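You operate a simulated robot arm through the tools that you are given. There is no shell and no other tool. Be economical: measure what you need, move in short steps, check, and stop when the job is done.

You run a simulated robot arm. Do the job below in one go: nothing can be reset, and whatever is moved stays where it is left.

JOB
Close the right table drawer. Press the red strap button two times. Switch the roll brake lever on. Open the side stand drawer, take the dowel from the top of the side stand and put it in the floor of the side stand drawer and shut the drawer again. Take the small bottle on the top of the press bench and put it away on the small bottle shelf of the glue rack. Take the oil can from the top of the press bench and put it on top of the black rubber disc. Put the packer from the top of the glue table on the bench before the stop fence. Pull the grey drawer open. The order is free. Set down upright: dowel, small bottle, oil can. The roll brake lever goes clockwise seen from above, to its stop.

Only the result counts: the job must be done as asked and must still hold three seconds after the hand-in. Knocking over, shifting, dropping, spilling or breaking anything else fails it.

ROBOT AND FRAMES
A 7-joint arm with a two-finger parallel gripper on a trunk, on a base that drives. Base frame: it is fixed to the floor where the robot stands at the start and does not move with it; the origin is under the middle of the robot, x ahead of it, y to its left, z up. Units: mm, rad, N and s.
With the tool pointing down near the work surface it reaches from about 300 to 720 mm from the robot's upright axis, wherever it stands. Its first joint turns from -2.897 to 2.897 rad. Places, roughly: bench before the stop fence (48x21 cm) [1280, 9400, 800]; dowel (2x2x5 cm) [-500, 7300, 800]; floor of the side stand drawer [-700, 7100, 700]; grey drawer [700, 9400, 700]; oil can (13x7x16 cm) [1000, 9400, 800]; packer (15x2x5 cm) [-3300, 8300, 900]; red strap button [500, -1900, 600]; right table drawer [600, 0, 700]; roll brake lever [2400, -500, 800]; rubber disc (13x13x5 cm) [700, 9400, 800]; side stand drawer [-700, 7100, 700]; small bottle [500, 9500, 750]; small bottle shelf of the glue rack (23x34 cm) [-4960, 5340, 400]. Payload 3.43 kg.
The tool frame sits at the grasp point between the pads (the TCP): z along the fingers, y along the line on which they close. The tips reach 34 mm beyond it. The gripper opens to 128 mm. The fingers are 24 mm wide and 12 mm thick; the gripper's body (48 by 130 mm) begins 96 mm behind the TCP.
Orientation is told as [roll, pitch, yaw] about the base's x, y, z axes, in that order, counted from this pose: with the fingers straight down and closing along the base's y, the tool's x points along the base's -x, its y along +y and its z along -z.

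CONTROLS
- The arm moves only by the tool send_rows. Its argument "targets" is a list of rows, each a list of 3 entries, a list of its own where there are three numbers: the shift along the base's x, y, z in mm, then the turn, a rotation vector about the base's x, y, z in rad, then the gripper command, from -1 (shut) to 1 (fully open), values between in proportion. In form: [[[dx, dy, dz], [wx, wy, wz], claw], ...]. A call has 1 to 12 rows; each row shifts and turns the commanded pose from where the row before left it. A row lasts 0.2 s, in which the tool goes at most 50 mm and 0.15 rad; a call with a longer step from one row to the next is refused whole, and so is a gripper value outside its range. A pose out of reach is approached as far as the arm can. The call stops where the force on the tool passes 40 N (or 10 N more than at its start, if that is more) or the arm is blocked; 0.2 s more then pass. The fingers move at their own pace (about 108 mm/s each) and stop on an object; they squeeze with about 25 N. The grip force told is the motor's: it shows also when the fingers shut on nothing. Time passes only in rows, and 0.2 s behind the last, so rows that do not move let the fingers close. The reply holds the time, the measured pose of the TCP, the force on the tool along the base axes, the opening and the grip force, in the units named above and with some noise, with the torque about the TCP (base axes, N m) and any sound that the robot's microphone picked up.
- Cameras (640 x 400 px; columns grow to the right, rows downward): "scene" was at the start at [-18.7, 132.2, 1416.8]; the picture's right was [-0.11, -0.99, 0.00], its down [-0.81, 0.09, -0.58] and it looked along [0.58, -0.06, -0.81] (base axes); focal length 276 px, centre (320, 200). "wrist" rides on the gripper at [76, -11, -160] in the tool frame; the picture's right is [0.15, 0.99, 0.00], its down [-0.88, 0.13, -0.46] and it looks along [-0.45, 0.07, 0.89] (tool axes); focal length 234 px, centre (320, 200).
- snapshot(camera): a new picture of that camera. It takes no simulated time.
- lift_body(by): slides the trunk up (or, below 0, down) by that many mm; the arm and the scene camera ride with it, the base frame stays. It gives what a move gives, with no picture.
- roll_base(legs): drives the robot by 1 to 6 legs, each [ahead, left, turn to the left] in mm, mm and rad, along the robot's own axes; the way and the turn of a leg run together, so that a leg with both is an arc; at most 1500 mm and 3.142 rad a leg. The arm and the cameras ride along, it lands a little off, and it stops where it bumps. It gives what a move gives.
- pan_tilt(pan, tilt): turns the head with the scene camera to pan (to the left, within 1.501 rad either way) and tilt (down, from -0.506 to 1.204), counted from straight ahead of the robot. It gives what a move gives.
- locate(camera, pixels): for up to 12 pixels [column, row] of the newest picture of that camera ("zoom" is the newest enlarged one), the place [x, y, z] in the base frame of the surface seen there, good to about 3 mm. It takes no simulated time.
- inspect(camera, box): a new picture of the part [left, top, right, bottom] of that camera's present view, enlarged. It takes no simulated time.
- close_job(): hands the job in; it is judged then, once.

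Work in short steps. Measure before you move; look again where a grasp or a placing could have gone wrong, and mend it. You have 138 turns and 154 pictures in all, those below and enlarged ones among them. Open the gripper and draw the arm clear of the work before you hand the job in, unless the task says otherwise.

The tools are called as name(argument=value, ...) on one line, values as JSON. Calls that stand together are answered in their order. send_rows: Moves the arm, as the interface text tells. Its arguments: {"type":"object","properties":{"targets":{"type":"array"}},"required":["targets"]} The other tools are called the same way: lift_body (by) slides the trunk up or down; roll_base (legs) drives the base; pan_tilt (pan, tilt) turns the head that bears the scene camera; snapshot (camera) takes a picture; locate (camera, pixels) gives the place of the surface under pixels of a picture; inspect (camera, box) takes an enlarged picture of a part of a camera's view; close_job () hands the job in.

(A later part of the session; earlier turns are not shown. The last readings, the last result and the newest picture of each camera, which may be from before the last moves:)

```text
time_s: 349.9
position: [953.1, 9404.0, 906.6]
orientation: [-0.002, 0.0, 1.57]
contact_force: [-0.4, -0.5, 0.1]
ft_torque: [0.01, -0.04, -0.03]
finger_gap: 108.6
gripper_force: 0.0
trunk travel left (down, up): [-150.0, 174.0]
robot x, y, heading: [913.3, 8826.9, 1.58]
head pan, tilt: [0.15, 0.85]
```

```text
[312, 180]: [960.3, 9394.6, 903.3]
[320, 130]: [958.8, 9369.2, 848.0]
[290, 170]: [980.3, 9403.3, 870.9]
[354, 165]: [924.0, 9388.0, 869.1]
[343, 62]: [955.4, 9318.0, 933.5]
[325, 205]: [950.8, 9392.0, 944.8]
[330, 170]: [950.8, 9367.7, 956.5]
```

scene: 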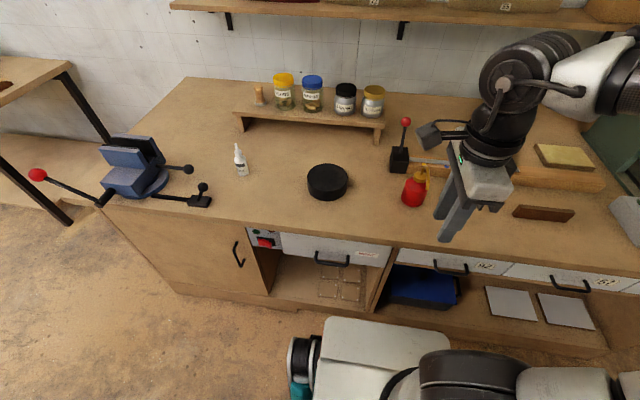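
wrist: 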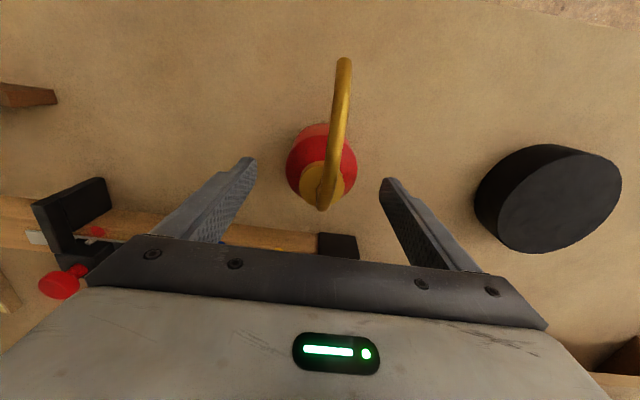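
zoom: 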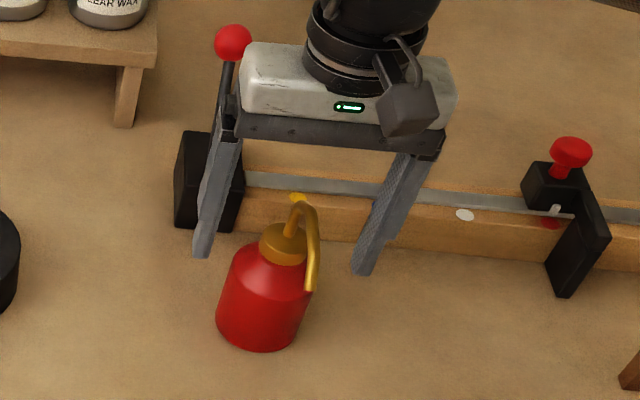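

Centre confirmed (952,9402). I lower to z≈874, close gently and lift slightly.

send_rows(targets=[[[-1, -2, -20], [0, 0, 0], 0.7], [[0, 0, -12], [0, 0, 0], 0.7], [[0, 0, 0], [0, 0, 0], 0.2], [[0, 0, 0], [0, 0, 0], -0.1], [[0, 0, 0], [0, 0, 0], -0.5], [[0, 0, 0], [0, 0, 0], -1], [[0, 0, 0], [0, 0, 0], -1]])

send_rows(targets=[[[0, 0, 10], [0, 0, 0], -1], [[0, 0, 30], [0, 0, 0], -1], [[0, 0, 40], [0, 0, 0], -1], [[0, 0, 20], [0, 0, 0], -1], [[0, 0, 0], [0, 0, 0], -1]])

snapshot(camera="wrist")

snapshot(camera="scene")

```text
time_s: 351.5
position: [951.5, 9402.8, 874.4]
orientation: [-0.002, 0.001, 1.572]
contact_force: [0.9, -0.2, 0.1]
ft_torque: [0.03, -0.05, -0.02]
finger_gap: 64.8
gripper_force: 24.4
trunk travel left (down, up): [-150.0, 174.0]
robot x, y, heading: [916.2, 8829.2, 1.577]
head pan, tilt: [0.15, 0.85]
```

```text
time_s: 352.7
position: [951.9, 9403.7, 976.5]
orientation: [-0.001, 0.001, 1.571]
contact_force: [1.0, 0.0, -2.5]
ft_torque: [0.04, 0.02, 0.01]
finger_gap: 64.6
gripper_force: 25.2
trunk travel left (down, up): [-150.0, 174.0]
robot x, y, heading: [917.0, 8828.6, 1.581]
head pan, tilt: [0.15, 0.85]
```

```text
65 pictures are left
```

wrist: 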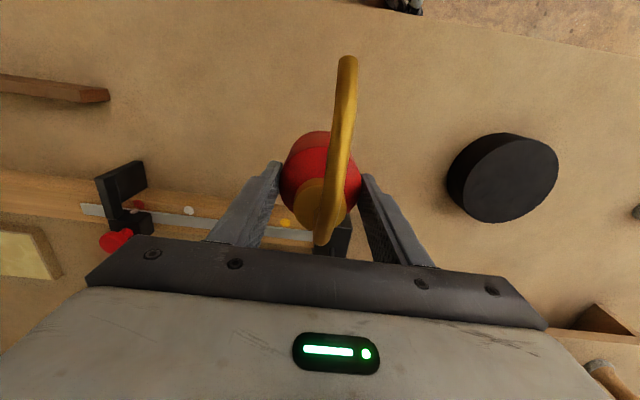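

```text
64 pictures are left
```

scene: 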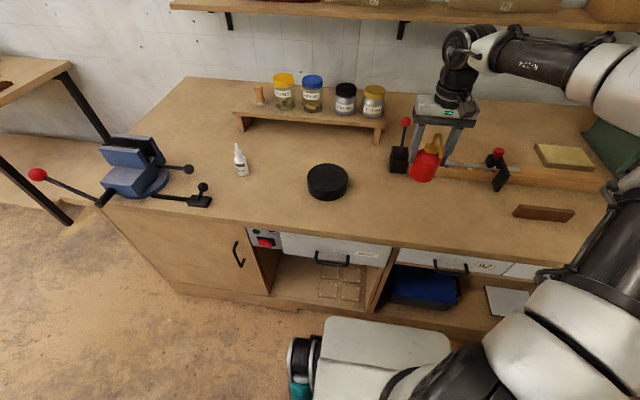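

The can is held upright. I measure the disc's top precisely.

inspect(camera="scene", box=[287, 150, 367, 210])

locate(camera="zoom", pixels=[[160, 190], [318, 112], [480, 190], [320, 258], [320, 185], [200, 140], [440, 140]])

```text
6.67 times, centred on (327, 180) of scene
```

zoom: 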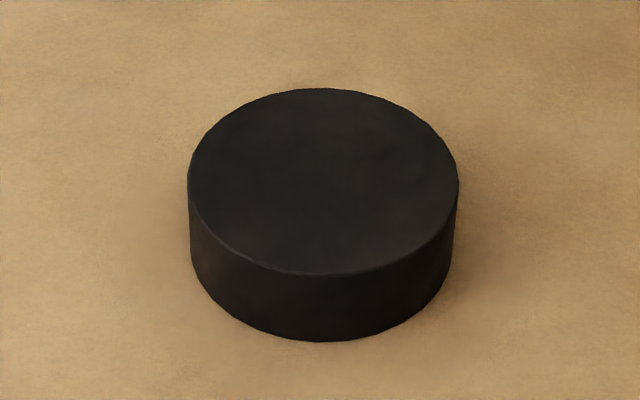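

```text
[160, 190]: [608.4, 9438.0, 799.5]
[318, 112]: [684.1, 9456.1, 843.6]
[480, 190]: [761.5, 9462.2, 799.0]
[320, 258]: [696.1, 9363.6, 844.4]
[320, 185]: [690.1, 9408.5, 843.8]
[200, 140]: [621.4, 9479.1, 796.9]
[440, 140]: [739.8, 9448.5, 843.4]
```

Disc top centre ≈(690.5,9412), z 844. I carry the can over it, clear by some 70 mm.

send_rows(targets=[[[0, 0, 15], [0, 0, 0], -1], [[-30, 1, 0], [0, 0, 0], -1], [[-38, 1, 0], [0, 0, 0], -1], [[-38, 1, 0], [0, 0, 0], -1], [[-38, 1, 0], [0, 0, 0], -1], [[-38, 1, 0], [0, 0, 0], -1], [[-38, 1, 0], [0, 0, 0], -1], [[-30, 1, 0], [0, 0, 0], -1], [[-11, 1, 0], [0, 0, 0], -1], [[0, 0, -30], [0, 0, 0], -1], [[0, 0, 0], [0, 0, 0], -1]])

inspect(camera="scene", box=[267, 110, 387, 210])

snapshot(camera="wrist")

```text
time_s: 355.1
position: [691.6, 9411.3, 959.7]
orientation: [-0.001, -0.001, 1.57]
contact_force: [-1.1, 0.1, -2.9]
ft_torque: [-0.02, 0.0, 0.02]
finger_gap: 64.6
gripper_force: 24.9
trunk travel left (down, up): [-150.0, 174.0]
robot x, y, heading: [913.5, 8827.1, 1.578]
head pan, tilt: [0.15, 0.85]
```

```text
4.00 times, centred on (327, 160) of scene
```

zoom: 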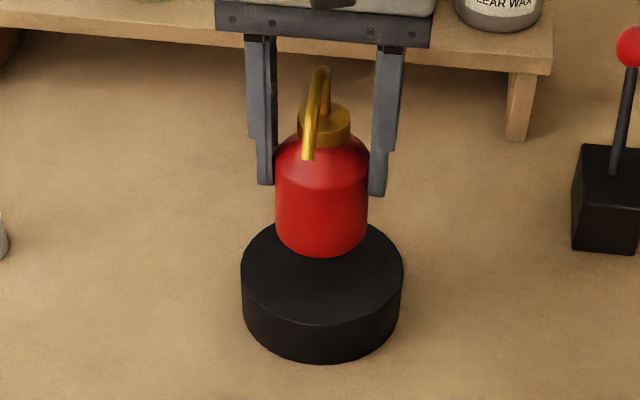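

```text
61 pictures are left
```

wrist: 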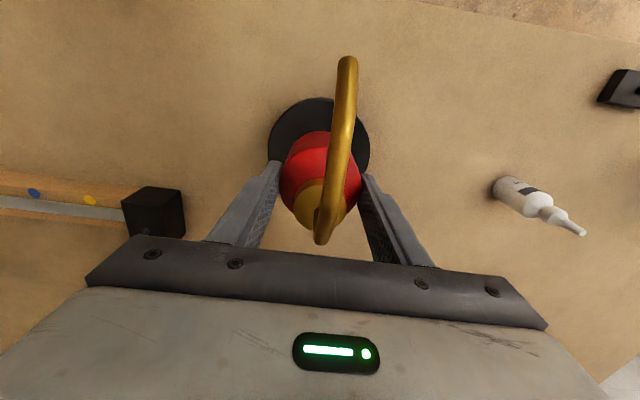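

The can is over the disc, centred in both views. I lower to contact near z≈918 and feel for the force.

send_rows(targets=[[[0, 0, -25], [0, 0, 0], -1], [[0, 0, -10], [0, 0, 0], -1], [[0, 0, -4], [0, 0, 0], -1], [[0, 0, -2], [0, 0, 0], -1], [[0, 0, -1.5], [0, 0, 0], -1]])

```text
time_s: 356.3
position: [691.4, 9409.7, 919.2]
orientation: [-0.001, -0.003, 1.571]
contact_force: [0.7, 0.9, 10.8]
ft_torque: [-0.28, -0.15, 0.02]
finger_gap: 64.8
gripper_force: 25.0
trunk travel left (down, up): [-150.0, 174.0]
robot x, y, heading: [914.4, 8828.8, 1.577]
head pan, tilt: [0.15, 0.85]
```

Contact (10.8 N upward at z≈919). I release slowly, then lift straight up.

send_rows(targets=[[[0, 0, 1], [0, 0, 0], -1], [[0, 0, 0], [0, 0, 0], 0.1], [[0, 0, 0], [0, 0, 0], 0.4], [[0, 0, 0], [0, 0, 0], 0.7], [[0, 0, 0], [0, 0, 0], 0.7], [[0, 0, 30], [0, 0, 0], 0.7], [[0, 0, 45], [0, 0, 0], 0.7], [[0, 0, 45], [0, 0, 0], 0.7], [[0, 0, 45], [0, 0, 0], 0.7]])

snapshot(camera="scene")

inspect(camera="scene", box=[267, 110, 387, 210])

```text
time_s: 358.3
position: [692.0, 9409.9, 1082.2]
orientation: [-0.002, 0.0, 1.571]
contact_force: [-0.2, -0.1, -0.2]
ft_torque: [0.0, -0.03, 0.01]
finger_gap: 108.6
gripper_force: 0.0
trunk travel left (down, up): [-150.0, 174.0]
robot x, y, heading: [920.7, 8822.9, 1.577]
head pan, tilt: [0.15, 0.85]
```

```text
60 pictures are left
```

scene: 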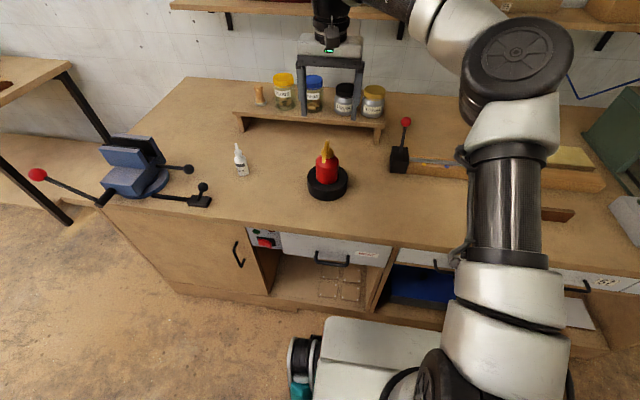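

```text
4.00 times, centred on (327, 160) of scene
```

zoom: 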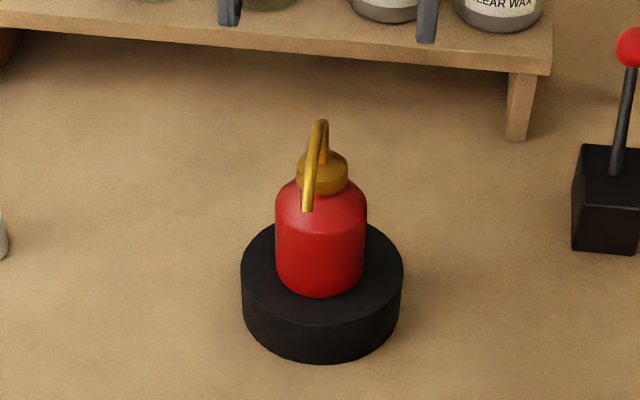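

The oil can stands on the disc. I retract, back the robot off in front of the grey drawer, and inspect its handle.

send_rows(targets=[[[10, -45, 10], [0, 0, -0.143], 0.7], [[10, -45, 0], [0, 0, -0.143], 0.7], [[10, -45, 0], [0, 0, -0.143], 0.7], [[20, -45, 0], [0, 0, -0.143], 0.3], [[20, -40, -10], [0, 0, -0.143], 0], [[20, -20, -20], [0, 0, -0.143], -0.3], [[20, 0, -20], [0, 0, -0.143], -0.3], [[20, 0, -20], [0, 0, -0.143], -0.3], [[20, 0, -20], [0, 0, -0.143], -0.3], [[20, 0, -20], [0, 0, -0.143], -0.3], [[20, 0, -20], [0, 0, -0.143], -0.3]])

roll_base(legs=[[-330, 0, -0.006], [0, 215, 0]])

pan_tilt(pan=0.0, tilt=0.7)

snapshot(camera="scene")

```text
time_s: 360.7
position: [880.6, 9169.8, 963.4]
orientation: [-0.004, 0.0, -0.003]
contact_force: [0.0, 0.3, -0.2]
ft_torque: [0.03, -0.03, -0.01]
finger_gap: 44.9
gripper_force: 0.0
trunk travel left (down, up): [-150.0, 174.0]
robot x, y, heading: [916.0, 8828.0, 1.578]
head pan, tilt: [0.15, 0.85]
```

```text
time_s: 365.2
position: [670.0, 8840.3, 964.4]
orientation: [-0.001, -0.001, -0.006]
contact_force: [0.5, 0.7, -0.3]
ft_torque: [0.03, -0.02, 0.0]
finger_gap: 44.9
gripper_force: 0.0
trunk travel left (down, up): [-150.0, 174.0]
robot x, y, heading: [697.1, 8494.0, 1.567]
head pan, tilt: [0.15, 0.85]
```

```text
time_s: 365.9
position: [669.8, 8839.5, 964.3]
orientation: [-0.003, 0.001, -0.008]
contact_force: [0.1, -0.3, -0.5]
ft_torque: [0.0, 0.01, 0.0]
finger_gap: 44.7
gripper_force: 0.1
trunk travel left (down, up): [-150.0, 174.0]
robot x, y, heading: [702.5, 8496.2, 1.57]
head pan, tilt: [0.0, 0.7]
```

```text
58 pictures are left
```

scene: 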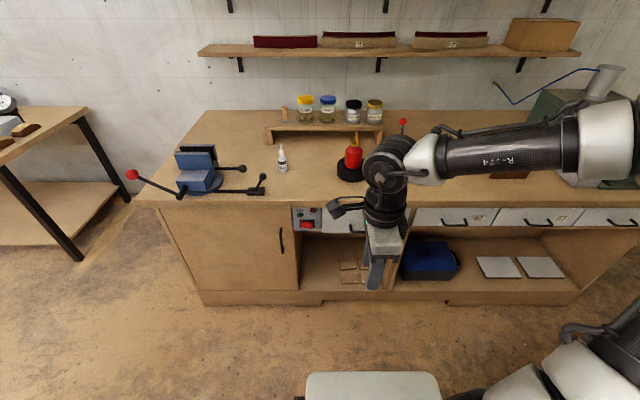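

The handle is hidden behind the hand. I tip the fingers forward and lower, then look with both cameras.

send_rows(targets=[[[3, 11, -20], [0.143, 0, 0], -0.3], [[3, 11, -20], [0.143, 0, 0], -0.3], [[3, 11, -20], [0.143, 0, 0], -0.3], [[3, 11, -20], [0.143, 0, 0], -0.3], [[3, 11, -20], [0.143, 0, 0], -0.3], [[3, 11, -20], [0.143, 0, 0], -0.3], [[3, 11, -20], [0.143, 0, 0], -0.3], [[3, 11, -20], [0.143, 0, 0], -0.3], [[3, 11, -20], [0.143, 0, 0], -0.3], [[3, 11, -20], [0.143, 0, 0], -0.3], [[3, 11, -20], [0.141, 0, 0], -0.3]])

snapshot(camera="scene")

snapshot(camera="wrist")

```text
time_s: 368.3
position: [696.3, 9023.3, 744.5]
orientation: [1.571, 0.007, 0.0]
contact_force: [1.1, -0.5, 0.6]
ft_torque: [-0.02, -0.01, 0.0]
finger_gap: 44.7
gripper_force: 0.0
out of reach, approached as far as the arm can: row 3, 4, 5, 6
trunk travel left (down, up): [-150.0, 174.0]
robot x, y, heading: [703.3, 8495.4, 1.571]
head pan, tilt: [0.0, 0.7]
```

```text
57 pictures are left
```

scene: 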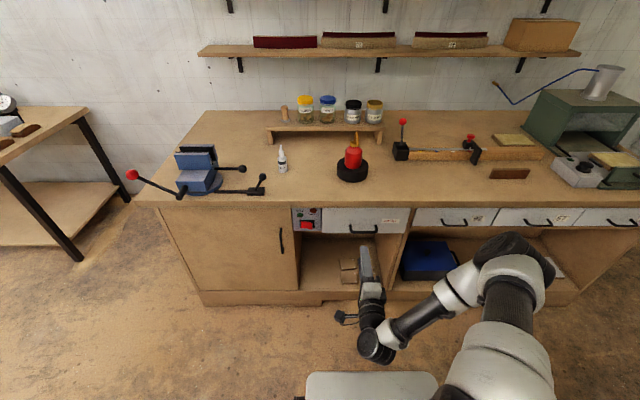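

```text
56 pictures are left
```

wrist: 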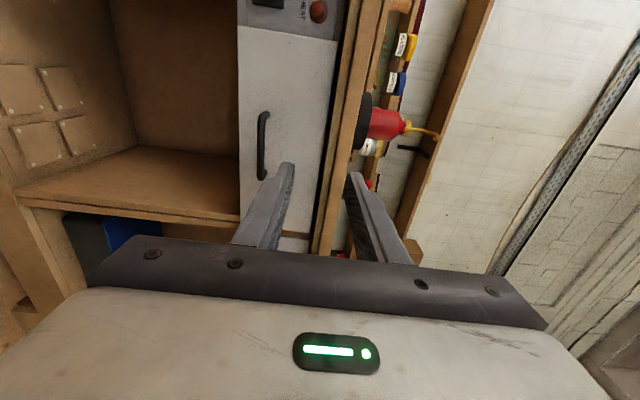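

The grey drawer's handle shows at wrist (262,145). I measure it and check the label.

locate(camera="wrist", pixels=[[262, 118], [262, 145], [262, 172], [290, 140], [330, 140], [250, 145]])

inspect(camera="scene", box=[285, 195, 421, 260])

```text
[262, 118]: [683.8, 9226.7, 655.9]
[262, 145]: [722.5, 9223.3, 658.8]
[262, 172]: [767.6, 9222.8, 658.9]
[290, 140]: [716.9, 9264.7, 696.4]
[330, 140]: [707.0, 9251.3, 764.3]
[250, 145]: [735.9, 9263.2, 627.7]
```

```text
4.71 times, centred on (353, 228) of scene
```

zoom: 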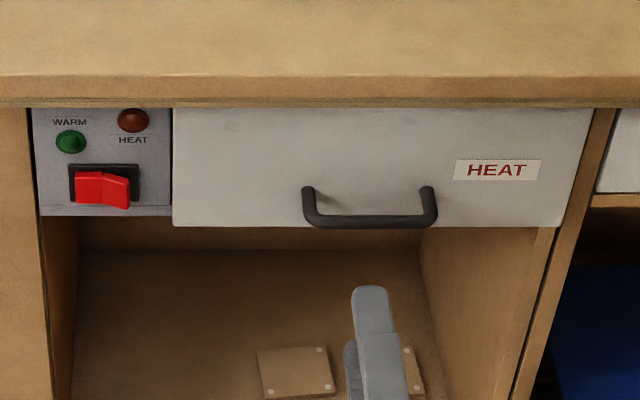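

Handle bar outer face y≈9223, z≈659, centre x≈722. I align lower, then advance and grip.

send_rows(targets=[[[13, 0, -42], [0, 0, 0], -0.3], [[13, 0, -43], [0, 0, 0], -0.3], [[0, 45, 0], [0, 0, 0], -0.3], [[0, 45, 0], [0, 0, 0], -0.3], [[0, 40, 0], [0, 0, 0], -0.3], [[0, 0, 0], [0, 0, 0], -0.3]])

snapshot(camera="wrist")

locate(camera="wrist", pixels=[[316, 120], [316, 150], [312, 165], [320, 130]])

```text
time_s: 369.7
position: [722.8, 9153.7, 660.1]
orientation: [1.568, 0.007, 0.001]
contact_force: [0.3, -0.1, -1.5]
ft_torque: [-0.01, 0.0, 0.04]
finger_gap: 44.6
gripper_force: 0.2
trunk travel left (down, up): [-150.0, 174.0]
robot x, y, heading: [702.3, 8495.9, 1.569]
head pan, tilt: [0.0, 0.7]
```

```text
54 pictures are left
```

wrist: 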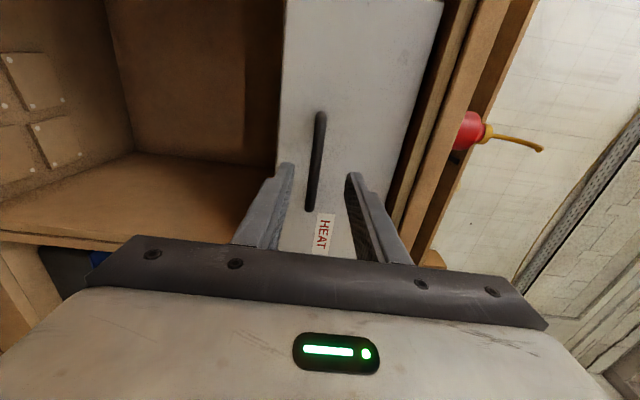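

```text
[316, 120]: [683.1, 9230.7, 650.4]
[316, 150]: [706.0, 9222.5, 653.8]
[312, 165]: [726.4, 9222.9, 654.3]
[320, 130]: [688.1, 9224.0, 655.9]
```

The handle is between the fingers at z≈655. I advance 64 mm, close and pull.

send_rows(targets=[[[0, 35, -4], [0, 0, 0], -0.3], [[0, 29, 0], [0, 0, 0], -0.3], [[0, 0, 0], [0, 0, 0], -1], [[0, 0, 0], [0, 0, 0], -1], [[0, 0, 0], [0, 0, 0], -1]])

send_rows(targets=[[[0, -15, 0], [0, 0, 0], -1], [[0, -25, 0], [0, 0, 0], -1], [[0, -25, 0], [0, 0, 0], -1], [[0, -25, 0], [0, 0, 0], -1], [[0, -25, 0], [0, 0, 0], -1], [[0, -25, 0], [0, 0, 0], -1], [[0, -25, 0], [0, 0, 0], -1], [[0, -15, 0], [0, 0, 0], -1]])

snapshot(camera="scene")

```text
time_s: 370.9
position: [721.3, 9216.7, 654.3]
orientation: [1.568, 0.006, 0.001]
contact_force: [-0.7, 1.0, -3.0]
ft_torque: [-0.03, -0.54, 0.09]
finger_gap: 11.9
gripper_force: 44.5
trunk travel left (down, up): [-150.0, 174.0]
robot x, y, heading: [704.2, 8496.7, 1.572]
head pan, tilt: [0.0, 0.7]
```

```text
time_s: 372.7
position: [721.5, 9037.4, 654.4]
orientation: [1.567, 0.007, 0.0]
contact_force: [-12.0, 0.7, -7.7]
ft_torque: [-0.14, -0.49, 0.67]
finger_gap: 11.8
gripper_force: 45.1
trunk travel left (down, up): [-150.0, 174.0]
robot x, y, heading: [701.6, 8496.3, 1.572]
head pan, tilt: [0.0, 0.7]
```

```text
53 pictures are left
```

scene: 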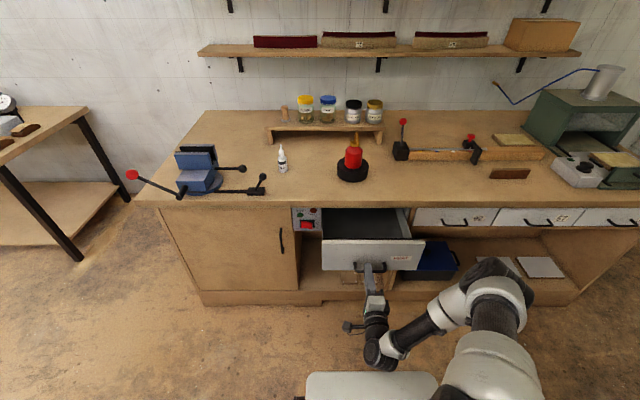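

The drawer is open 180 mm. I pull gently further to find its full travel.

send_rows(targets=[[[0, -10, 0], [0, 0, 0], -1], [[0, -12, 0], [0, 0, 0], -1], [[0, -12, 0], [0, 0, 0], -1], [[0, -12, 0], [0, 0, 0], -1]])

```text
time_s: 373.7
position: [722.0, 8991.7, 654.7]
orientation: [1.566, 0.005, 0.001]
contact_force: [-16.3, 1.8, -9.3]
ft_torque: [-0.19, -0.48, -0.29]
finger_gap: 11.8
gripper_force: 45.3
trunk travel left (down, up): [-150.0, 174.0]
robot x, y, heading: [699.1, 8494.4, 1.575]
head pan, tilt: [0.0, 0.7]
```

send_rows(targets=[[[0, -12, 0], [0, 0, 0], -1], [[0, -12, 0], [0, 0, 0], -1], [[0, -12, 0], [0, 0, 0], -1]])

snapshot(camera="scene")

```text
time_s: 374.5
position: [722.8, 8954.9, 655.8]
orientation: [1.568, 0.006, 0.001]
contact_force: [-15.6, 1.1, -7.7]
ft_torque: [-0.14, -0.51, 0.08]
finger_gap: 11.4
gripper_force: 45.1
trunk travel left (down, up): [-150.0, 174.0]
robot x, y, heading: [704.7, 8496.1, 1.573]
head pan, tilt: [0.0, 0.7]
```

```text
52 pictures are left
```

scene: 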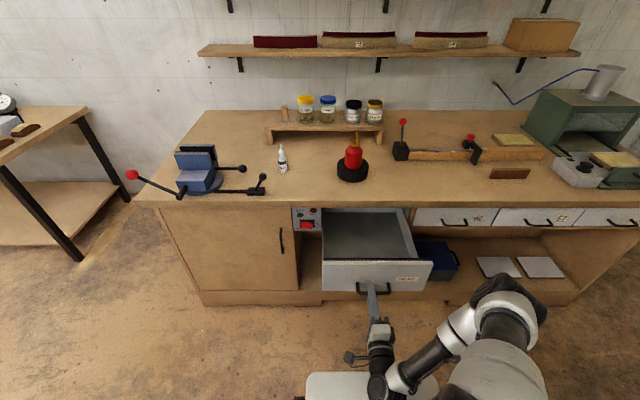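

It still glides freely at 262 mm. I let the base pull back 80 mm more.

roll_base(legs=[[-80, 0, 0]])

snapshot(camera="scene")

```text
time_s: 375.4
position: [725.4, 8918.3, 656.6]
orientation: [1.568, 0.001, -0.003]
contact_force: [1.8, 0.2, -2.4]
ft_torque: [-0.09, -0.1, 0.14]
finger_gap: 11.8
gripper_force: 45.1
trunk travel left (down, up): [-150.0, 174.0]
robot x, y, heading: [705.8, 8460.7, 1.573]
head pan, tilt: [0.0, 0.7]
stopped in leg 1: the force on the tool passed its limit at 77 N (the readings are from after the stop); the commanded pose is now the measured one
```

```text
51 pictures are left
```

scene: 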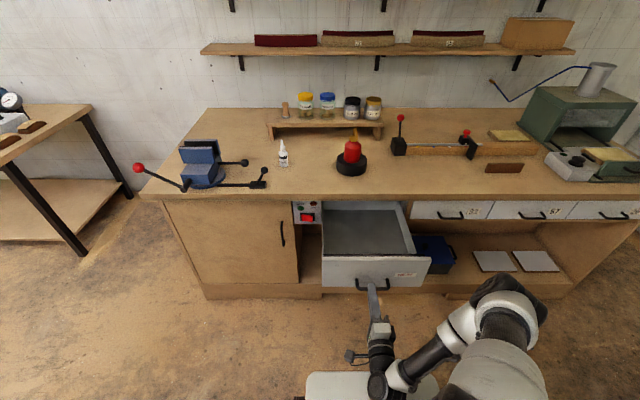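

The drawer reached its stop, fully open. I release, back away, and raise the tool to vertical.

send_rows(targets=[[[0, 0, 0], [0, 0, 0], -0.3], [[0, 0, 0], [0, 0, 0], -0.3], [[0, -10, 0], [0, 0, 0], -0.3]])

roll_base(legs=[[-110, 0, 0]])

send_rows(targets=[[[0, 5, 26], [-0.143, 0, 0], -0.3], [[0, 5, 26], [-0.143, 0, 0], -0.3], [[0, 5, 26], [-0.143, 0, 0], -0.3], [[0, 0, 26], [-0.143, 0, 0], -0.3], [[0, 0, 26], [-0.143, 0, 0], -0.3], [[0, 0, 26], [-0.143, 0, 0], -0.3], [[0, -10, 26], [-0.143, 0, 0], -0.3], [[0, -10, 26], [-0.143, 0, 0], -0.3], [[0, -10, 26], [-0.143, 0, 0], -0.3], [[0, -10, 26], [-0.143, 0, 0], -0.3], [[0, -10, 26], [-0.141, 0, 0], -0.3]])

snapshot(camera="scene")

```text
time_s: 376.2
position: [725.8, 8908.3, 655.3]
orientation: [1.57, 0.002, -0.003]
contact_force: [-0.4, -0.6, 0.3]
ft_torque: [-0.01, 0.0, -0.01]
finger_gap: 44.7
gripper_force: 0.1
trunk travel left (down, up): [-150.0, 174.0]
robot x, y, heading: [702.2, 8459.8, 1.566]
head pan, tilt: [0.0, 0.7]
```

```text
time_s: 377.4
position: [725.6, 8797.7, 655.7]
orientation: [1.57, 0.001, -0.003]
contact_force: [-0.3, -0.1, -0.5]
ft_torque: [-0.02, -0.05, 0.02]
finger_gap: 44.7
gripper_force: 0.0
trunk travel left (down, up): [-150.0, 174.0]
robot x, y, heading: [700.7, 8347.0, 1.576]
head pan, tilt: [0.0, 0.7]
```

```text
time_s: 379.8
position: [726.6, 8762.1, 921.8]
orientation: [-0.001, -0.004, -0.004]
contact_force: [0.4, -0.3, 0.1]
ft_torque: [-0.01, 0.07, 0.02]
finger_gap: 44.8
gripper_force: 0.0
out of reach, approached as far as the arm can: row 9
trunk travel left (down, up): [-150.0, 174.0]
robot x, y, heading: [703.4, 8348.2, 1.565]
head pan, tilt: [0.0, 0.7]
```

```text
50 pictures are left
```

scene: 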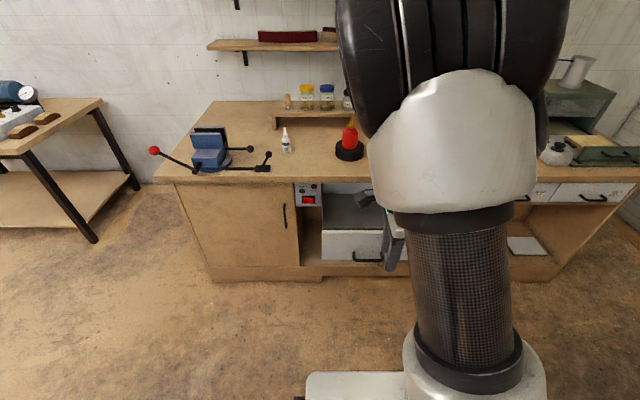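

I measure the drawer's left side and the bottle, then move the robot left.

locate(camera="scene", pixels=[[323, 245], [323, 258], [286, 142], [286, 151], [268, 155], [262, 168], [250, 149], [350, 145]])

roll_base(legs=[[0, 420, 0.004], [470, 0, 0]])

pan_tilt(pan=0.0, tilt=0.8)

snapshot(camera="scene")

```text
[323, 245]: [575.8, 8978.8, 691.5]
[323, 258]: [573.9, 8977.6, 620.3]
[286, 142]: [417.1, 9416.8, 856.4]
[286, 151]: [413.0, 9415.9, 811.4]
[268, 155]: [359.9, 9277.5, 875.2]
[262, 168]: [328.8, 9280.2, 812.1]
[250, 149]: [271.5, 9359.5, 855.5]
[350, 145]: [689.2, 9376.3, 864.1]
```

```text
time_s: 386.8
position: [303.4, 9231.8, 920.2]
orientation: [0.0, -0.004, 0.0]
contact_force: [-0.6, 0.4, -0.4]
ft_torque: [0.01, 0.02, -0.01]
finger_gap: 44.8
gripper_force: 0.0
trunk travel left (down, up): [-150.0, 174.0]
robot x, y, heading: [278.7, 8813.4, 1.576]
head pan, tilt: [0.0, 0.7]
```

```text
time_s: 387.5
position: [302.5, 9232.2, 921.9]
orientation: [0.0, -0.003, 0.0]
contact_force: [-0.2, -0.4, -0.1]
ft_torque: [-0.01, -0.03, 0.02]
finger_gap: 44.7
gripper_force: 0.1
trunk travel left (down, up): [-150.0, 174.0]
robot x, y, heading: [280.2, 8813.4, 1.569]
head pan, tilt: [0.0, 0.799]
```

```text
49 pictures are left
```

scene: 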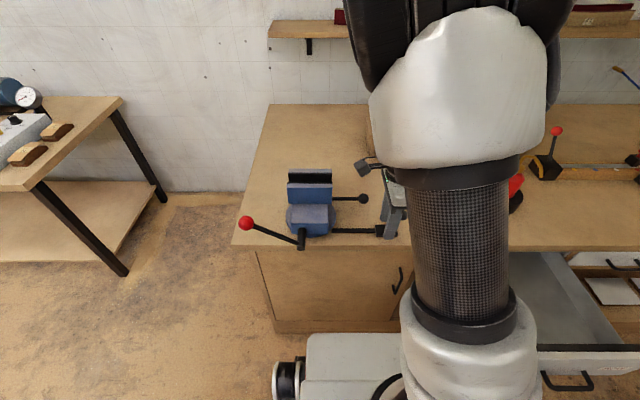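

The vise's handle is near (360,9277,875). I raise and move toward the bottle, then measure it with the wrist camera.

send_rows(targets=[[[0, 0, 40], [0, 0, 0], -0.3], [[10, 0, 40], [0, 0, 0], -0.3], [[25, 10, 0], [0, 0, 0.143], -0.3], [[25, 15, 0], [0, 0, 0.143], -0.3], [[25, 15, 0], [0, 0, 0.143], -0.3], [[25, 15, 0], [0, 0, 0.143], -0.3], [[0, 15, 0], [0, 0, 0.143], -0.3], [[0, 0, 0], [0, 0, 0.143], -0.3], [[0, 0, 0], [0, 0, 0.143], -0.3], [[0, 0, 0], [0, 0, 0.143], -0.3], [[0, 0, 0], [0, 0, 0.143], -0.3], [[0, 0, 0], [0, 0, 0.143], -0.3]])

snapshot(camera="wrist")

inspect(camera="scene", box=[320, 130, 440, 250])

```text
time_s: 390.1
position: [413.1, 9301.6, 1002.3]
orientation: [-0.002, -0.005, 1.432]
contact_force: [-0.6, 0.1, -0.8]
ft_torque: [0.01, 0.01, -0.01]
finger_gap: 44.8
gripper_force: 0.0
trunk travel left (down, up): [-150.0, 174.0]
robot x, y, heading: [281.5, 8815.9, 1.574]
head pan, tilt: [0.0, 0.799]
```

```text
48 pictures are left
```

wrist: 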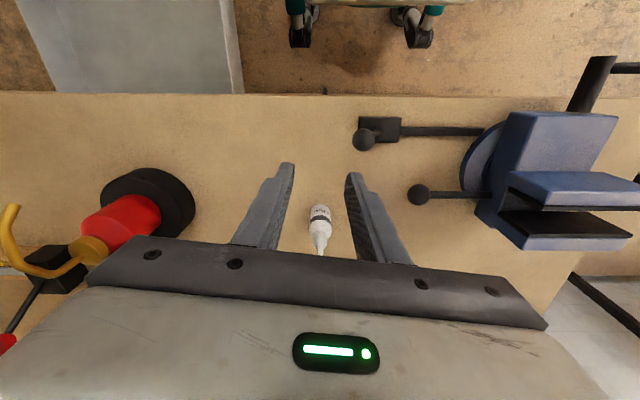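

```text
3.33 times, centred on (380, 190) of scene
```

zoom: 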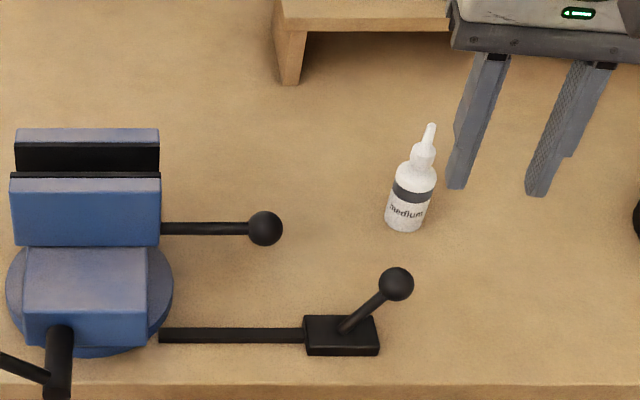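

I measure the bottle from both views.

locate(camera="zoom", pixels=[[408, 215], [390, 205], [430, 195], [412, 180], [422, 150], [430, 130], [404, 228]])

locate(camera="wrist", pixels=[[320, 210], [312, 215], [329, 215], [320, 235], [320, 250]])

```text
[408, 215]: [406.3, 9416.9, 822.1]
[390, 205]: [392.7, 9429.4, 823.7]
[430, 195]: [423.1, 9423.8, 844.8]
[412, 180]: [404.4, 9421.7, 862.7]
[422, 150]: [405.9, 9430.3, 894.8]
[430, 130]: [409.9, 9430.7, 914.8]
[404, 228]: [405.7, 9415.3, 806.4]
```

```text
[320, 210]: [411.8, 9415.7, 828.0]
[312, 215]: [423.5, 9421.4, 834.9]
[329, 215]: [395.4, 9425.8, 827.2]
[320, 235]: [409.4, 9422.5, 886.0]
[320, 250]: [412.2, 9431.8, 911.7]
```

Bottle axis ≈(409.5,9431), about 32 mm thick, body to 865 and tip to ≈920. Since it must go into a low rack compartment, I grip it with the fingers tilted 45° forward; first I tilt above and in front of it.

send_rows(targets=[[[0, 0, 0], [0, 0, 0.139], 0.1], [[-0.6, 5, -10], [0.131, 0, 0], 0.1], [[-0.6, 5, -10], [0.131, 0, 0], 0.1], [[-0.6, 5, -10], [0.131, 0, 0], 0.1], [[-0.6, 5, -10], [0.131, 0, 0], 0.1], [[-0.6, 5, -10], [0.131, 0, 0], 0.1], [[-0.6, 5, -10], [0.13, 0, 0], 0.1], [[0, 0, 0], [0, 0, 0], 0.1]])

snapshot(camera="wrist")

snapshot(camera="scene")

```text
time_s: 391.9
position: [409.7, 9331.8, 940.9]
orientation: [0.002, -0.791, 1.567]
contact_force: [0.2, 0.1, -0.5]
ft_torque: [0.02, -0.01, 0.01]
finger_gap: 70.3
gripper_force: 0.0
trunk travel left (down, up): [-150.0, 174.0]
robot x, y, heading: [284.1, 8814.5, 1.571]
head pan, tilt: [0.0, 0.799]
```

```text
46 pictures are left
```

wrist: 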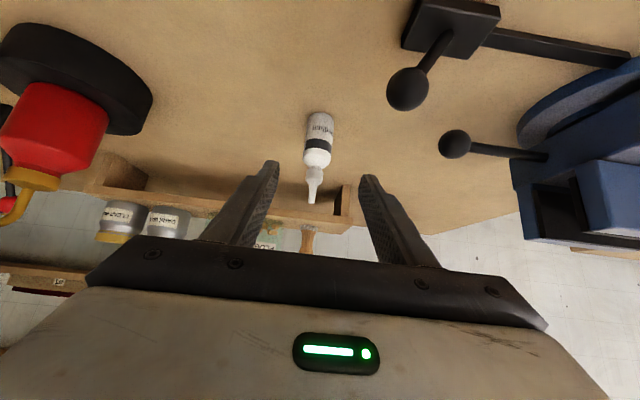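

```text
45 pictures are left
```

scene: 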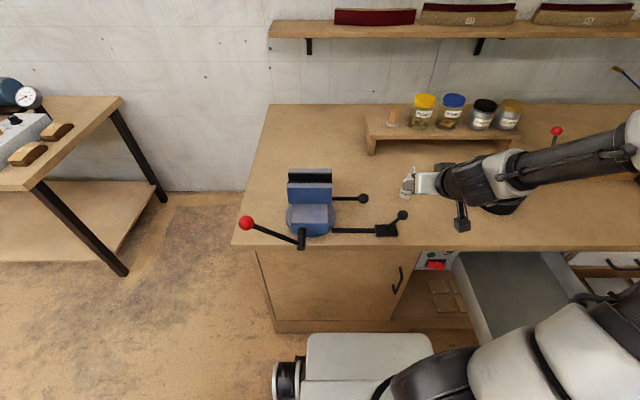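

The forearm passes near the oil can in the picture. I measure the arm's surface positions there to judge clearance.

locate(camera="scene", pixels=[[520, 165], [560, 150], [600, 145], [510, 200], [480, 185], [462, 222], [505, 210], [560, 180], [630, 160]])

inspect(camera="scene", box=[400, 130, 640, 280])

```text
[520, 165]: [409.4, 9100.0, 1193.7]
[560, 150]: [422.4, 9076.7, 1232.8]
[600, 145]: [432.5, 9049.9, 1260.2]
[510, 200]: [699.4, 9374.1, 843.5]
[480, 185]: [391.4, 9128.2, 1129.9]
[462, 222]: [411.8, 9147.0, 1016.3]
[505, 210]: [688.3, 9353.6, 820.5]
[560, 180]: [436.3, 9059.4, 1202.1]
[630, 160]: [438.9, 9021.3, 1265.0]
```

```text
2.67 times, centred on (520, 205) of scene
```

zoom: 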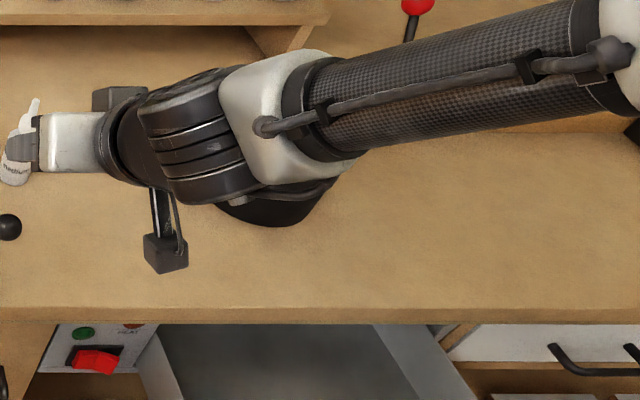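

The forearm is at x≈430, z≈1200, far from the can. I advance diagonally in two thirds and check.

send_rows(targets=[[[0, 33, -33], [0, 0, 0], 0.1], [[0, 33, -33], [0, 0, 0], 0.1], [[0, 0, 0], [0, 0, 0], 0.1]])

snapshot(camera="wrist")

locate(camera="wrist", pixels=[[318, 150], [300, 150], [335, 150], [318, 130], [318, 185]])

```text
time_s: 392.7
position: [408.2, 9398.5, 874.2]
orientation: [0.002, -0.789, 1.567]
contact_force: [0.7, -0.9, -0.5]
ft_torque: [0.01, 0.03, 0.01]
finger_gap: 70.6
gripper_force: 0.0
trunk travel left (down, up): [-150.0, 174.0]
robot x, y, heading: [282.0, 8812.1, 1.569]
head pan, tilt: [0.0, 0.799]
```

```text
43 pictures are left
```

wrist: 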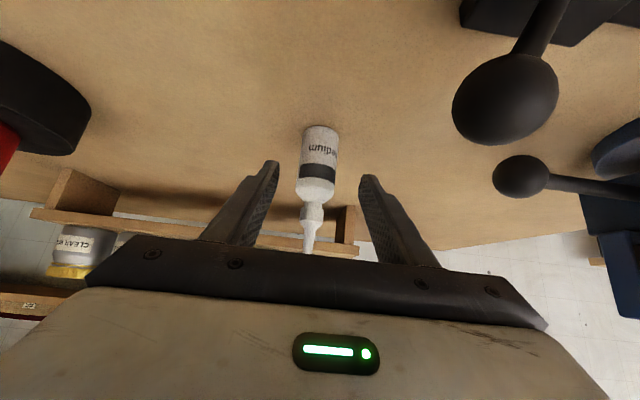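

```text
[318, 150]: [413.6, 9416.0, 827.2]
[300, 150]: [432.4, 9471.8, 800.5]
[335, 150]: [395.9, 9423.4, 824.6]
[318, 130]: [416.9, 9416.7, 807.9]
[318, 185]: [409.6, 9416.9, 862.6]
```

The bottle is centred; the vise lever's ball stays to the side of the camera. I make the last advance, close and watch.

send_rows(targets=[[[1.5, 15, -14], [0, 0, 0], 0.1], [[1, 15, -13], [0, 0, 0], 0.1], [[0, 0, 0], [0, 0, 0], -0.3], [[0, 0, 0], [0, 0, 0], -0.7], [[0, 0, 0], [0, 0, 0], -1], [[0, 0, 0], [0, 0, 0], -1]])

snapshot(camera="wrist")

```text
time_s: 394.1
position: [411.5, 9427.5, 848.6]
orientation: [0.002, -0.79, 1.567]
contact_force: [0.5, 0.4, 0.5]
ft_torque: [0.04, -0.05, 0.04]
finger_gap: 34.3
gripper_force: 25.5
trunk travel left (down, up): [-150.0, 174.0]
robot x, y, heading: [281.8, 8812.6, 1.573]
head pan, tilt: [0.0, 0.799]
```

```text
42 pictures are left
```

wrist: 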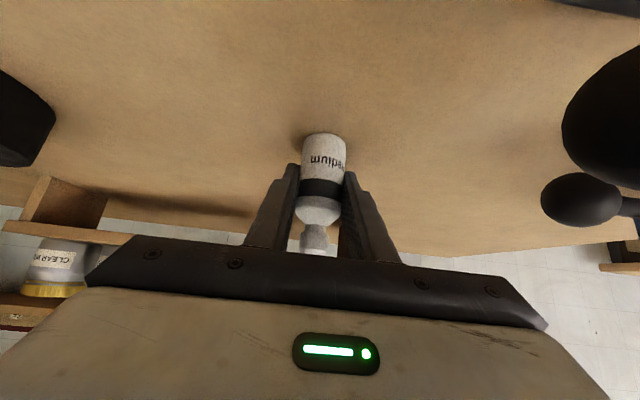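

The bottle is gripped. I lift it straight up, then bring it back toward the robot.

send_rows(targets=[[[0, 0, 20], [0, 0, 0], -1], [[0, 0, 45], [0, 0, 0], -1], [[0, 0, 45], [0, 0, 0], -1], [[0, 0, 45], [0, 0, 0], -1], [[-10, -45, 0], [0, 0, 0], -1], [[-10, -45, 0], [0, 0, 0], -1], [[-20, -40, 0], [0, 0, 0], -1], [[-20, -40, 0], [0, 0, 0], -1], [[-20, -40, 0], [0, 0, 0], -1], [[-20, -20, 0], [0, 0, 0], -1]])

snapshot(camera="wrist")

snapshot(camera="scene")

```text
time_s: 396.3
position: [323.2, 9252.8, 1029.8]
orientation: [0.002, -0.785, 1.569]
contact_force: [0.9, 0.8, -1.0]
ft_torque: [0.01, -0.01, -0.07]
finger_gap: 34.4
gripper_force: 24.9
out of reach, approached as far as the arm can: row 9, 10
trunk travel left (down, up): [-150.0, 174.0]
robot x, y, heading: [282.1, 8814.7, 1.574]
head pan, tilt: [0.0, 0.799]
```

```text
41 pictures are left
```

wrist: 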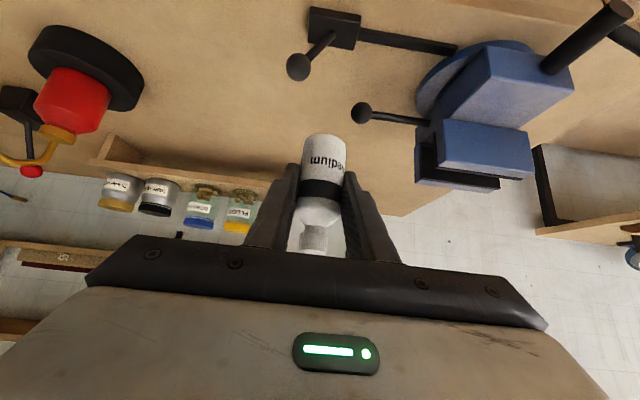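

```text
40 pictures are left
```

scene: 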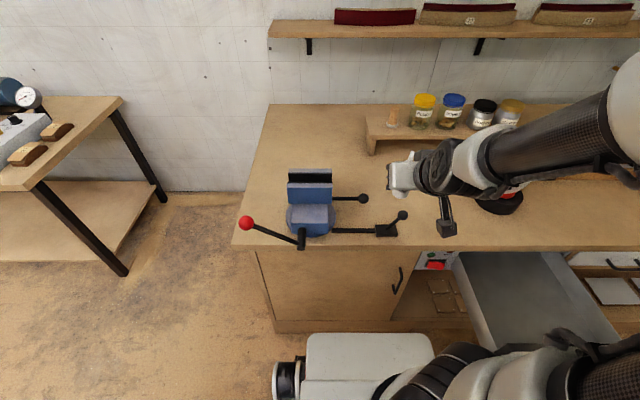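

The bottle is upright in the grip. I back away, turn west, and drive back toward the passage north of the glue table.

roll_base(legs=[[-200, 0, 0], [0, 0, 1.568], [1500, 0, 0], [0, -600, 0], [800, 0, 0]])

pan_tilt(pan=0.0, tilt=0.5)

snapshot(camera="scene")

```text
time_s: 418.6
position: [-2456.2, 9275.1, 1031.4]
orientation: [0.003, -0.787, 3.125]
contact_force: [0.1, -0.9, -1.0]
ft_torque: [0.03, 0.0, 0.0]
finger_gap: 34.1
gripper_force: 24.8
trunk travel left (down, up): [-150.0, 174.0]
robot x, y, heading: [-2014.3, 9222.3, 3.138]
head pan, tilt: [0.0, 0.799]
```

```text
time_s: 419.4
position: [-2453.8, 9274.1, 1030.9]
orientation: [0.0, -0.787, 3.125]
contact_force: [-0.4, -0.6, -1.3]
ft_torque: [-0.01, 0.0, -0.02]
finger_gap: 34.0
gripper_force: 25.2
trunk travel left (down, up): [-150.0, 174.0]
robot x, y, heading: [-2019.4, 9228.3, 3.131]
head pan, tilt: [0.0, 0.499]
```

```text
39 pictures are left
```

scene: 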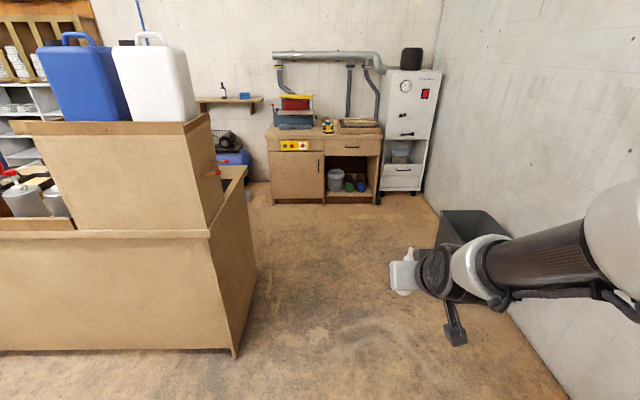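

The way is clear. I go on west past the glue table, then sidestep south along its west side.

roll_base(legs=[[1500, 0, 0.008], [370, 0, 0], [0, 1500, 0], [0, 1450, 0]])

pan_tilt(pan=0.6, tilt=0.6)

snapshot(camera="scene")

```text
time_s: 456.6
position: [-4249.1, 6308.2, 1029.6]
orientation: [0.002, -0.786, -3.118]
contact_force: [0.1, 0.3, -0.9]
ft_torque: [0.01, -0.02, 0.03]
finger_gap: 34.1
gripper_force: 25.2
trunk travel left (down, up): [-150.0, 174.0]
robot x, y, heading: [-3812.8, 6277.6, -3.113]
head pan, tilt: [0.0, 0.499]
```

```text
time_s: 457.6
position: [-4247.8, 6307.3, 1031.6]
orientation: [0.002, -0.787, -3.117]
contact_force: [-0.2, -0.2, -1.2]
ft_torque: [0.01, -0.01, -0.01]
finger_gap: 34.0
gripper_force: 24.7
trunk travel left (down, up): [-150.0, 174.0]
robot x, y, heading: [-3808.6, 6278.8, -3.107]
head pan, tilt: [0.6, 0.6]
```

```text
38 pictures are left
```

scene: 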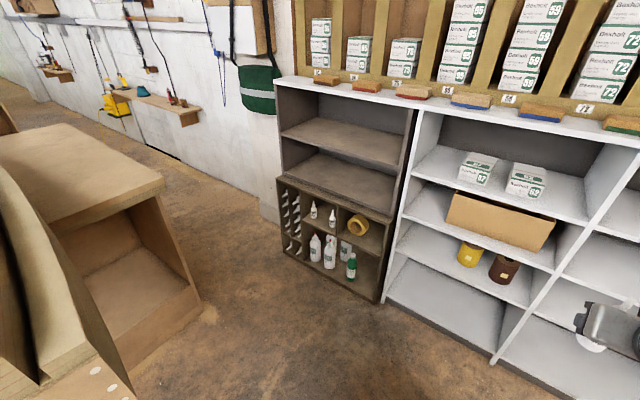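

Now the glue rack with its small bottles is visible near (325,215). I zoom and measure it.

inspect(camera="scene", box=[270, 160, 400, 310])

locate(camera="scene", pixels=[[280, 182], [392, 222], [376, 300], [278, 248], [312, 220], [333, 222], [345, 248], [322, 185], [345, 225], [160, 190], [205, 310], [60, 345]])

```text
2.67 times, centred on (335, 235) of scene
```

zoom: 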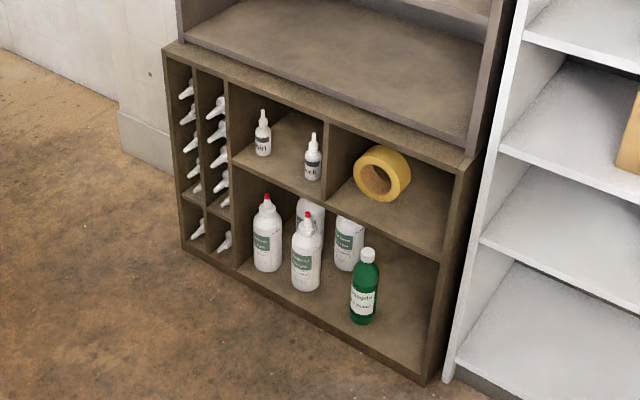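

```text
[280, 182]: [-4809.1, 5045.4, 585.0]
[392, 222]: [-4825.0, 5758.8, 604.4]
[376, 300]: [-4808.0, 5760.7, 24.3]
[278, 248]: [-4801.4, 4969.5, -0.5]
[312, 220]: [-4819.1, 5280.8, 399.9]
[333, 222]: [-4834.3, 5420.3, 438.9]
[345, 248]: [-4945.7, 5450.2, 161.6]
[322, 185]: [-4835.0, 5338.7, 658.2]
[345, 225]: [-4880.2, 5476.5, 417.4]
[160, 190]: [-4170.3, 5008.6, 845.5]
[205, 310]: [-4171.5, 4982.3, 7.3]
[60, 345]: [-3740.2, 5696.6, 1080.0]
```

The compartment holding "thin" and "thick" bottles is the target. I measure its floor, ceiling, dividers and the two bottles.

locate(camera="zoom", pixels=[[232, 150], [326, 190], [280, 170], [262, 152], [312, 178], [288, 135], [230, 85], [328, 122], [280, 105], [290, 185], [240, 155], [330, 150]])

```text
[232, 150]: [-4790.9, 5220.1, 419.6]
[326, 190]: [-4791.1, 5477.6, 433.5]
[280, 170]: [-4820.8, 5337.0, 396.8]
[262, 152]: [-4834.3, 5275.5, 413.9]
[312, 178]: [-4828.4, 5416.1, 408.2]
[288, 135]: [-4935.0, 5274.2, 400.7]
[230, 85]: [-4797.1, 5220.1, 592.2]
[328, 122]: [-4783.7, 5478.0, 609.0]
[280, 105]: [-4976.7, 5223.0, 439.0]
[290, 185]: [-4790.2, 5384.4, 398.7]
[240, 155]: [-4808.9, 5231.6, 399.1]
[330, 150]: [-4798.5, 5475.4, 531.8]
```

Compartment: front x≈-4790, floor z≈398.5, y 5228–5470; bottles at y≈5275 and 5416, so the slot at y≈5345 is free. I check how far the beams reach west.

locate(camera="scene", pixels=[[45, 370], [25, 260], [5, 200], [90, 390], [30, 340], [150, 170], [15, 110], [100, 370]])

```text
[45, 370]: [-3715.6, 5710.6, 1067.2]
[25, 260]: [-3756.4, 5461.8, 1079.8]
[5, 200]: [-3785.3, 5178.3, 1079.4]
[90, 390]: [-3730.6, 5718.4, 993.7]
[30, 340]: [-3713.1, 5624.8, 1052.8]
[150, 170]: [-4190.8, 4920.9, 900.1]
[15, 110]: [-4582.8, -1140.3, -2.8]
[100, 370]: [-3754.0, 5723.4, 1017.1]
```

Beams stop at x≈-3790, so standing at (-4215,5345) is fine. I drive there facing the rack.

roll_base(legs=[[400, 0, -0.034], [0, 935, 0]])

pan_tilt(pan=0.0, tilt=0.8)

snapshot(camera="scene")

```text
time_s: 469.0
position: [-4649.2, 5379.8, 1030.4]
orientation: [0.001, -0.786, 3.131]
contact_force: [0.6, -1.2, -0.6]
ft_torque: [-0.02, 0.02, 0.01]
finger_gap: 34.3
gripper_force: 24.8
trunk travel left (down, up): [-150.0, 174.0]
robot x, y, heading: [-4213.0, 5331.5, 3.141]
head pan, tilt: [0.6, 0.6]
```

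```text
time_s: 470.0
position: [-4649.8, 5379.9, 1030.3]
orientation: [0.003, -0.786, 3.13]
contact_force: [0.2, -0.6, -0.8]
ft_torque: [-0.05, -0.01, 0.0]
finger_gap: 34.2
gripper_force: 25.0
trunk travel left (down, up): [-150.0, 174.0]
robot x, y, heading: [-4210.7, 5334.1, 3.141]
head pan, tilt: [0.0, 0.799]
```

```text
36 pictures are left
```

scene: 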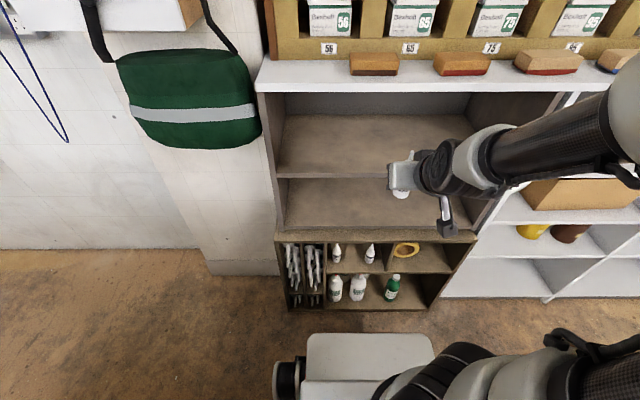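

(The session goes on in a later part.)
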